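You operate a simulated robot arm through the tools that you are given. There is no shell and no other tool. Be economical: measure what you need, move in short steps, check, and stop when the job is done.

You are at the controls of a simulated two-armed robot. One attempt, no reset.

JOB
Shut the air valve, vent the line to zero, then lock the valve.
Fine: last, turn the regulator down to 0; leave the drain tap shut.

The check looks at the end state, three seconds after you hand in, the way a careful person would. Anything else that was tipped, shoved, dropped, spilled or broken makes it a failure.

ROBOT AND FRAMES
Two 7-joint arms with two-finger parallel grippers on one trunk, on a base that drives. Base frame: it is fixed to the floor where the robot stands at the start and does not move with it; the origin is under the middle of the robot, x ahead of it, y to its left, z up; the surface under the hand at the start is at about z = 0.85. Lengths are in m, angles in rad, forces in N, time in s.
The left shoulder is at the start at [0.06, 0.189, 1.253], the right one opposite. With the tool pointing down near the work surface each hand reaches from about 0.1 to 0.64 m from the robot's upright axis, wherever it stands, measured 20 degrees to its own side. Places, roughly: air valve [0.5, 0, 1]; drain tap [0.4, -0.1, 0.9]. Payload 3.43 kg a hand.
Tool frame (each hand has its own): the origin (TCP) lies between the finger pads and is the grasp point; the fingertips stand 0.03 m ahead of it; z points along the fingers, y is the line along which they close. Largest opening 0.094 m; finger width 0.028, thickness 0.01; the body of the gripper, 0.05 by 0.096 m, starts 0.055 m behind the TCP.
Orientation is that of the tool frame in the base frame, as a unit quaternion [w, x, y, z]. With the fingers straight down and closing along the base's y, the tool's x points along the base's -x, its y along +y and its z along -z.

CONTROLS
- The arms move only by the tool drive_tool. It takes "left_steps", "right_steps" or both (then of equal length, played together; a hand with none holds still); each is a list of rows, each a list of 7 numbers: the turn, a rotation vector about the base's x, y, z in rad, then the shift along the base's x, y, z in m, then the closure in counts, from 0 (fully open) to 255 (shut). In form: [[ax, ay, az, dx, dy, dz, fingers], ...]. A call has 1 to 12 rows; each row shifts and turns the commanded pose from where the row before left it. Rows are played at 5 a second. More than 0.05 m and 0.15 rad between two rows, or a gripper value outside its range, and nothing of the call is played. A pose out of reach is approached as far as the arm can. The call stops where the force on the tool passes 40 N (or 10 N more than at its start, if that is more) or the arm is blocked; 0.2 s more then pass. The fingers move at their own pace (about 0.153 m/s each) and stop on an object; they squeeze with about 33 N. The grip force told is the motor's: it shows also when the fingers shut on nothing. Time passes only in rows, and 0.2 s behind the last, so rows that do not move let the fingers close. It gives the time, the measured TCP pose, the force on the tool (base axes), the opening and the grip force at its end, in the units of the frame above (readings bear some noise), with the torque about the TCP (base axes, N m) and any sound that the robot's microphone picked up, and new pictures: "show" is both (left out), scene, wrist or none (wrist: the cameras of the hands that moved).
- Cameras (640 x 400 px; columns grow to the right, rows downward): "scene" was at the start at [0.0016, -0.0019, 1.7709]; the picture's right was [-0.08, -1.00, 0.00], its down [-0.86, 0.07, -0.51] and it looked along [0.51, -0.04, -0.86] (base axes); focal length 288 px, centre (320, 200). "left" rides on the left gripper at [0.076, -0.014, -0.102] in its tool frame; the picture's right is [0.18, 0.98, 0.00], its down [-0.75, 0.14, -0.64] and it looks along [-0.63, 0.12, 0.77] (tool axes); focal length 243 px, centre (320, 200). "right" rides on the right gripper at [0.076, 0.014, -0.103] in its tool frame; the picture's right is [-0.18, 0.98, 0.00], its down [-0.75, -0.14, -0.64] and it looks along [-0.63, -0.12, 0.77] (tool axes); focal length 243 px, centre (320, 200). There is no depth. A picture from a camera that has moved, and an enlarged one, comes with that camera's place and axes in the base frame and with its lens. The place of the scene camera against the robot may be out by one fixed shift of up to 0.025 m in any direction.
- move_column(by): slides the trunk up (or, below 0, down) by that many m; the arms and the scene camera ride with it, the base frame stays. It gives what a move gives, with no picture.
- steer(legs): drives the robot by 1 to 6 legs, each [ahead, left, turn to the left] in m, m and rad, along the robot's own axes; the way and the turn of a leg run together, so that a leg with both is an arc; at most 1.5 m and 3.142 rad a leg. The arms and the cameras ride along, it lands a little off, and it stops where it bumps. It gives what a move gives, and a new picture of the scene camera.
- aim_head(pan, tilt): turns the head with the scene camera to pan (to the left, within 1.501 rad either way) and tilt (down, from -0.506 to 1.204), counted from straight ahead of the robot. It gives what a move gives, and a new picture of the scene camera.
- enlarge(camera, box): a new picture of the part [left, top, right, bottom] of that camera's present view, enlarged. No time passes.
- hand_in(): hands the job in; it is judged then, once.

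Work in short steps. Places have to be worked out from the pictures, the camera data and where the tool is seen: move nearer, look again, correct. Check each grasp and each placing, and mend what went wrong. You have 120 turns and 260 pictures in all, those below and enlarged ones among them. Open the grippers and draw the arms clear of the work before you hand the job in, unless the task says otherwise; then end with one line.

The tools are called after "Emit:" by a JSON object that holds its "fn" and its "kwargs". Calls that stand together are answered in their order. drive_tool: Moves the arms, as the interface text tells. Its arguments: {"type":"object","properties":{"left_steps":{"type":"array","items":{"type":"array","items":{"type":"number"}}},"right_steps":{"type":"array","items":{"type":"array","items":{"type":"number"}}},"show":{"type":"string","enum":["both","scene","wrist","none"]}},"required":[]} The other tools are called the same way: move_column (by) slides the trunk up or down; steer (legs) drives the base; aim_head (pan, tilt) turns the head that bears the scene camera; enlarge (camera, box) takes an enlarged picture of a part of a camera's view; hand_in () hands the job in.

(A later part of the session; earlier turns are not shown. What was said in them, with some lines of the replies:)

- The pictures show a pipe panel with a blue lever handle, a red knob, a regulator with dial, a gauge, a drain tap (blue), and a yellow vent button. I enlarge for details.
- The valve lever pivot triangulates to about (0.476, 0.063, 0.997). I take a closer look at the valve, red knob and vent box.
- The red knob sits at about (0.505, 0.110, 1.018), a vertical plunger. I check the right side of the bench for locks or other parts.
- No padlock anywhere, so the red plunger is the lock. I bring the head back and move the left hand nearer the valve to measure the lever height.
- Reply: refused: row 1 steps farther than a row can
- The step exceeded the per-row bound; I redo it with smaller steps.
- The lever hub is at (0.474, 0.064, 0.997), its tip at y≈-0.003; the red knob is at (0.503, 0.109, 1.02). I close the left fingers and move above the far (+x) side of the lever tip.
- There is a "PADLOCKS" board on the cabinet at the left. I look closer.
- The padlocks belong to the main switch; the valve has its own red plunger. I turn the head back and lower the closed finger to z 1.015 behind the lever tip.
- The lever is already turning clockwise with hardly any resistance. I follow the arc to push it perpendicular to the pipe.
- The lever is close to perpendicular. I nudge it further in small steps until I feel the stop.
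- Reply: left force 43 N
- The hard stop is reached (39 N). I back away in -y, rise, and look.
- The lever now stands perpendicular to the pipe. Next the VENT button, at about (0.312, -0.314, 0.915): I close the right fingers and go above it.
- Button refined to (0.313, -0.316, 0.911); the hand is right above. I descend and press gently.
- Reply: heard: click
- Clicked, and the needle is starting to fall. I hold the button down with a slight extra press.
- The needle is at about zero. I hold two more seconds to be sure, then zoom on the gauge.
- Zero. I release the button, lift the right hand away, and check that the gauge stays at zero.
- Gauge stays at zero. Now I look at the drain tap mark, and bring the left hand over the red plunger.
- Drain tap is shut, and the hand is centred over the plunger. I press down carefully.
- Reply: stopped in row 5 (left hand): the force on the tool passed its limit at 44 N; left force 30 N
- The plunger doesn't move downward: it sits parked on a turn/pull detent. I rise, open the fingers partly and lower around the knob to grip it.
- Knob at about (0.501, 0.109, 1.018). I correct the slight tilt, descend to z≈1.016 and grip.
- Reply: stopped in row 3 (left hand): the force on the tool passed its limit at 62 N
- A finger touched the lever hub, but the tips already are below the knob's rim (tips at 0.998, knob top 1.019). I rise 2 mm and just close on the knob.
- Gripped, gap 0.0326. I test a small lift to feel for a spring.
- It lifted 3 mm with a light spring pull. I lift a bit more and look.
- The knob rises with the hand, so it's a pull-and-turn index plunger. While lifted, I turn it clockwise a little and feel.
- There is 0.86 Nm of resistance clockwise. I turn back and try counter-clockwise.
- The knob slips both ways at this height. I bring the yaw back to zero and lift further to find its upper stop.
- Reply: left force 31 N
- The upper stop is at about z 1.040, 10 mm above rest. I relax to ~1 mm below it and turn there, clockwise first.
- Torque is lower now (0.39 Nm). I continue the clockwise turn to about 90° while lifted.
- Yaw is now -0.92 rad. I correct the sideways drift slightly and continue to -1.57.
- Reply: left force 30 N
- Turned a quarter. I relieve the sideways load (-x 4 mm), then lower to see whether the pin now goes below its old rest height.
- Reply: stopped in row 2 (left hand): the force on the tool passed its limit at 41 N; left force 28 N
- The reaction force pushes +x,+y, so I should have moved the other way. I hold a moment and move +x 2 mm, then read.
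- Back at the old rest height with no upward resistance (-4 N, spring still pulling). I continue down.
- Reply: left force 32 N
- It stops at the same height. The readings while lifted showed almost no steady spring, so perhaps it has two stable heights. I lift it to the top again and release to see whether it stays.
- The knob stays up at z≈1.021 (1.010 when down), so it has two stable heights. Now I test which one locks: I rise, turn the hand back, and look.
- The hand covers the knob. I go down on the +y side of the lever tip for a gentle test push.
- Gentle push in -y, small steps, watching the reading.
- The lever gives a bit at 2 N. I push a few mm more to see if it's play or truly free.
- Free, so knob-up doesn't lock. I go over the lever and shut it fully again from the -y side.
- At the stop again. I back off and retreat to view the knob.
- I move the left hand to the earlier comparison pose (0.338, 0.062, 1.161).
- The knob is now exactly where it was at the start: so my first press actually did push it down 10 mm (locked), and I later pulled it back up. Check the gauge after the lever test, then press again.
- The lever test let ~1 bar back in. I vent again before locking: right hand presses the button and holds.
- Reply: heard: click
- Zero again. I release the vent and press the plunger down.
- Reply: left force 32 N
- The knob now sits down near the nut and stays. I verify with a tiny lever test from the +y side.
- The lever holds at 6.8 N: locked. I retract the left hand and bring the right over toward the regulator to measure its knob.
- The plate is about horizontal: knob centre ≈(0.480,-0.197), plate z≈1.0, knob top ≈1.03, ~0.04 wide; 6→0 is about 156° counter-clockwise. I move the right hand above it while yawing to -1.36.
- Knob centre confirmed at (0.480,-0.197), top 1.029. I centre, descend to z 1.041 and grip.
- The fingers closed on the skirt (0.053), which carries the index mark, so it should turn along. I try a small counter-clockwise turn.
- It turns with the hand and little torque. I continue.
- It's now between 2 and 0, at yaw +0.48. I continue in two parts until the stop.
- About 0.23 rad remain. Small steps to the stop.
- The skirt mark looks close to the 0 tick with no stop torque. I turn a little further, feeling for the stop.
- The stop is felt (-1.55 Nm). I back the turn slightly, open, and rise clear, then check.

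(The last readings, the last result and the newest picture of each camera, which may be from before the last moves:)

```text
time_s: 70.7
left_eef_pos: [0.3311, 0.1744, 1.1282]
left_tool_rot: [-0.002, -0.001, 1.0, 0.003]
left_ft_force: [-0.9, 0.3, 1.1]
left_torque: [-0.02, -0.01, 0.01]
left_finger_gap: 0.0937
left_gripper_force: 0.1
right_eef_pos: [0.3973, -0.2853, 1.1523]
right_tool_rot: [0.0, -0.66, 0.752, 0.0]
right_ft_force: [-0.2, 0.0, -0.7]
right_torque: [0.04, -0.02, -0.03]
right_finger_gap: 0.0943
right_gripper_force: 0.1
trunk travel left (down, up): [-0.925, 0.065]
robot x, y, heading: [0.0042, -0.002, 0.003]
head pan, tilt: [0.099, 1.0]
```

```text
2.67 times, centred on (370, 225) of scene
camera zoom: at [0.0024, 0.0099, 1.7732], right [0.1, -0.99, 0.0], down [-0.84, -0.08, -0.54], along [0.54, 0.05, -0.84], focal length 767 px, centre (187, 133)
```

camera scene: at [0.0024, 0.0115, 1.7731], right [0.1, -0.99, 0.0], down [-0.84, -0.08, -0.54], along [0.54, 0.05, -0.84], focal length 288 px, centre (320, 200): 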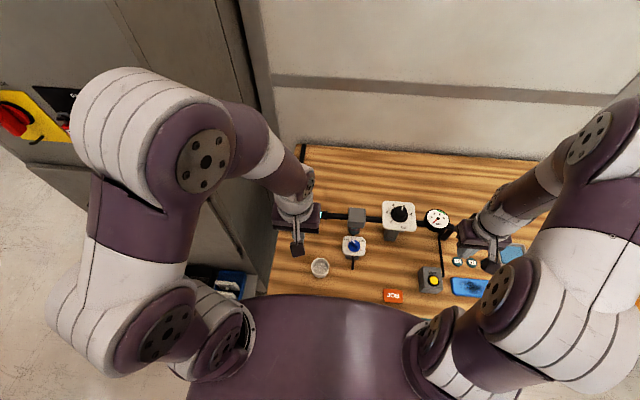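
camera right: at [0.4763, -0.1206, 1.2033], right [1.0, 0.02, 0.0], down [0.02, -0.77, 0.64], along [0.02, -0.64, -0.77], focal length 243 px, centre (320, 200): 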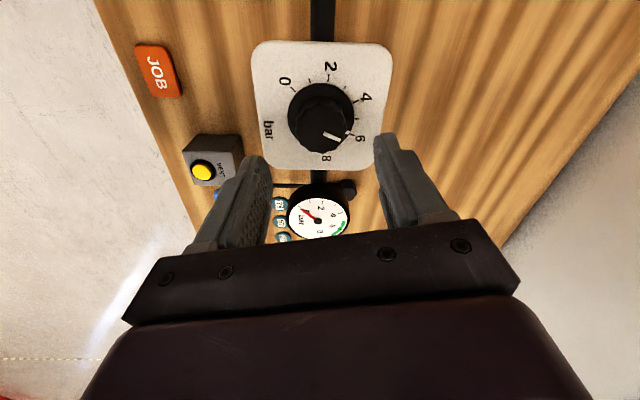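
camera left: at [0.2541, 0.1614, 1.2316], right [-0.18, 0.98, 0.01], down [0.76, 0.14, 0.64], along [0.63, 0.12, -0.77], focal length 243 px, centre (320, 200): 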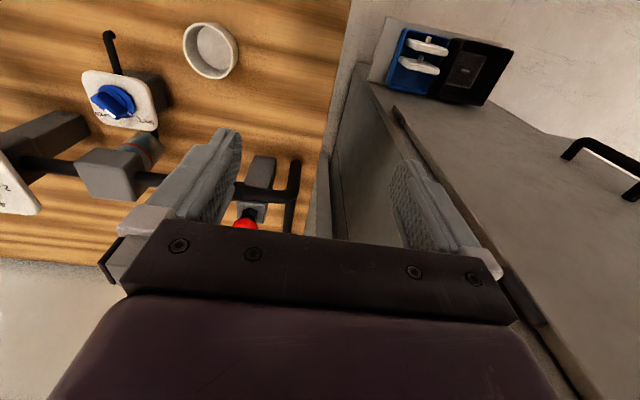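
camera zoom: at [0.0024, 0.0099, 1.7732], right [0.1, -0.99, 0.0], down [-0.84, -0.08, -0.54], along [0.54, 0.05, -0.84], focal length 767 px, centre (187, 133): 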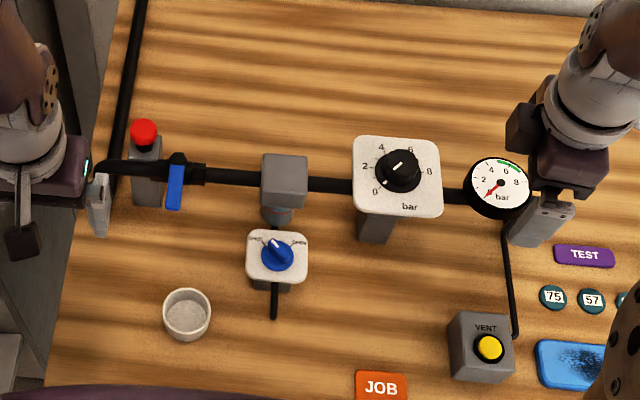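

The regulator mark is at 0, the gauge at zero. I draw both hands further clear and do a last check of the plunger and lever.

Emit:
{"fn": "drive_tool", "kwargs": {"left_steps": [[0, 0, 0, -0.01, 0, 0.04, 0], [0, 0, 0, -0.02, 0, 0.04, 0], [0, 0, 0, -0.02, 0, 0.04, 0]], "right_steps": [[0, 0, 0, -0.01, -0.01, 0.04, 0], [0, 0, 0, -0.02, -0.01, 0.04, 0], [0, 0, 0, -0.02, -0.01, 0.03, 0]], "show": "scene"}}

Emit:
{"fn": "enlarge", "kwargs": {"camera": "scene", "box": [280, 170, 360, 230]}}

Emit:
{"fn": "enlarge", "kwargs": {"camera": "scene", "box": [370, 190, 450, 250]}}

```text
time_s: 71.5
left_eef_pos: [0.2806, 0.1769, 1.2512]
left_tool_rot: [-0.001, 0.001, 1.0, 0.004]
left_ft_force: [-0.9, 0.0, -0.1]
left_torque: [-0.02, 0.0, 0.01]
left_finger_gap: 0.094
left_gripper_force: 0.1
right_eef_pos: [0.3481, -0.3145, 1.2622]
right_tool_rot: [0.001, -0.659, 0.752, -0.001]
right_ft_force: [-0.5, 0.6, 0.1]
right_torque: [0.0, -0.01, -0.01]
right_finger_gap: 0.0941
right_gripper_force: 0.1
trunk travel left (down, up): [-0.925, 0.065]
robot x, y, heading: [-0.0032, -0.0017, -0.0]
head pan, tilt: [0.099, 1.0]
camera scene: at [0.0003, 0.0108, 1.7731], right [0.1, -0.99, 0.0], down [-0.84, -0.08, -0.54], along [0.54, 0.05, -0.84], focal length 288 px, centre (320, 200)
```

scene: 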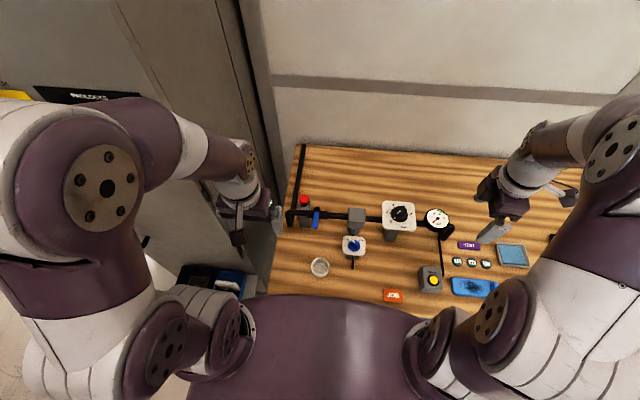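

```text
6.67 times, centred on (320, 200) of scene
camera zoom: at [0.0003, 0.0108, 1.7731], right [0.1, -0.99, 0.0], down [-0.84, -0.08, -0.54], along [0.54, 0.05, -0.84], focal length 1916 px, centre (320, 200)
```

zoom: 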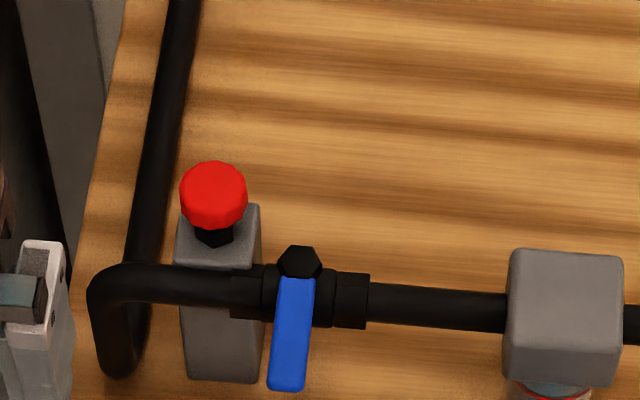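

```text
6.67 times, centred on (410, 220) of scene
camera zoom: at [0.0003, 0.0108, 1.7731], right [0.1, -0.99, 0.0], down [-0.84, -0.08, -0.54], along [0.54, 0.05, -0.84], focal length 1916 px, centre (-280, 67)
```

zoom: 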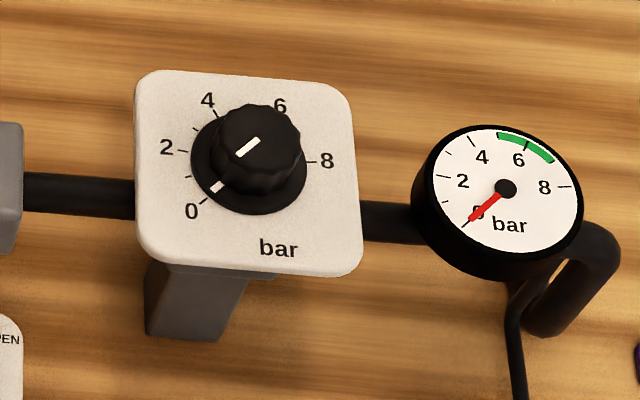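

Everything is in place: the valve is shut, the plunger is down, the gauge is at zero, the regulator is at 0 and the drain is shut. I hand in.

Emit:
{"fn": "hand_in", "kwargs": {}}

```text
The job is handed in.
```

The air valve is shut and locked, the line is vented to zero, the regulator is at 0, and the drain tap is still shut; while finding out how the lock worked I briefly cracked the valve and let about 1 bar back in, then shut and vented it again before locking.
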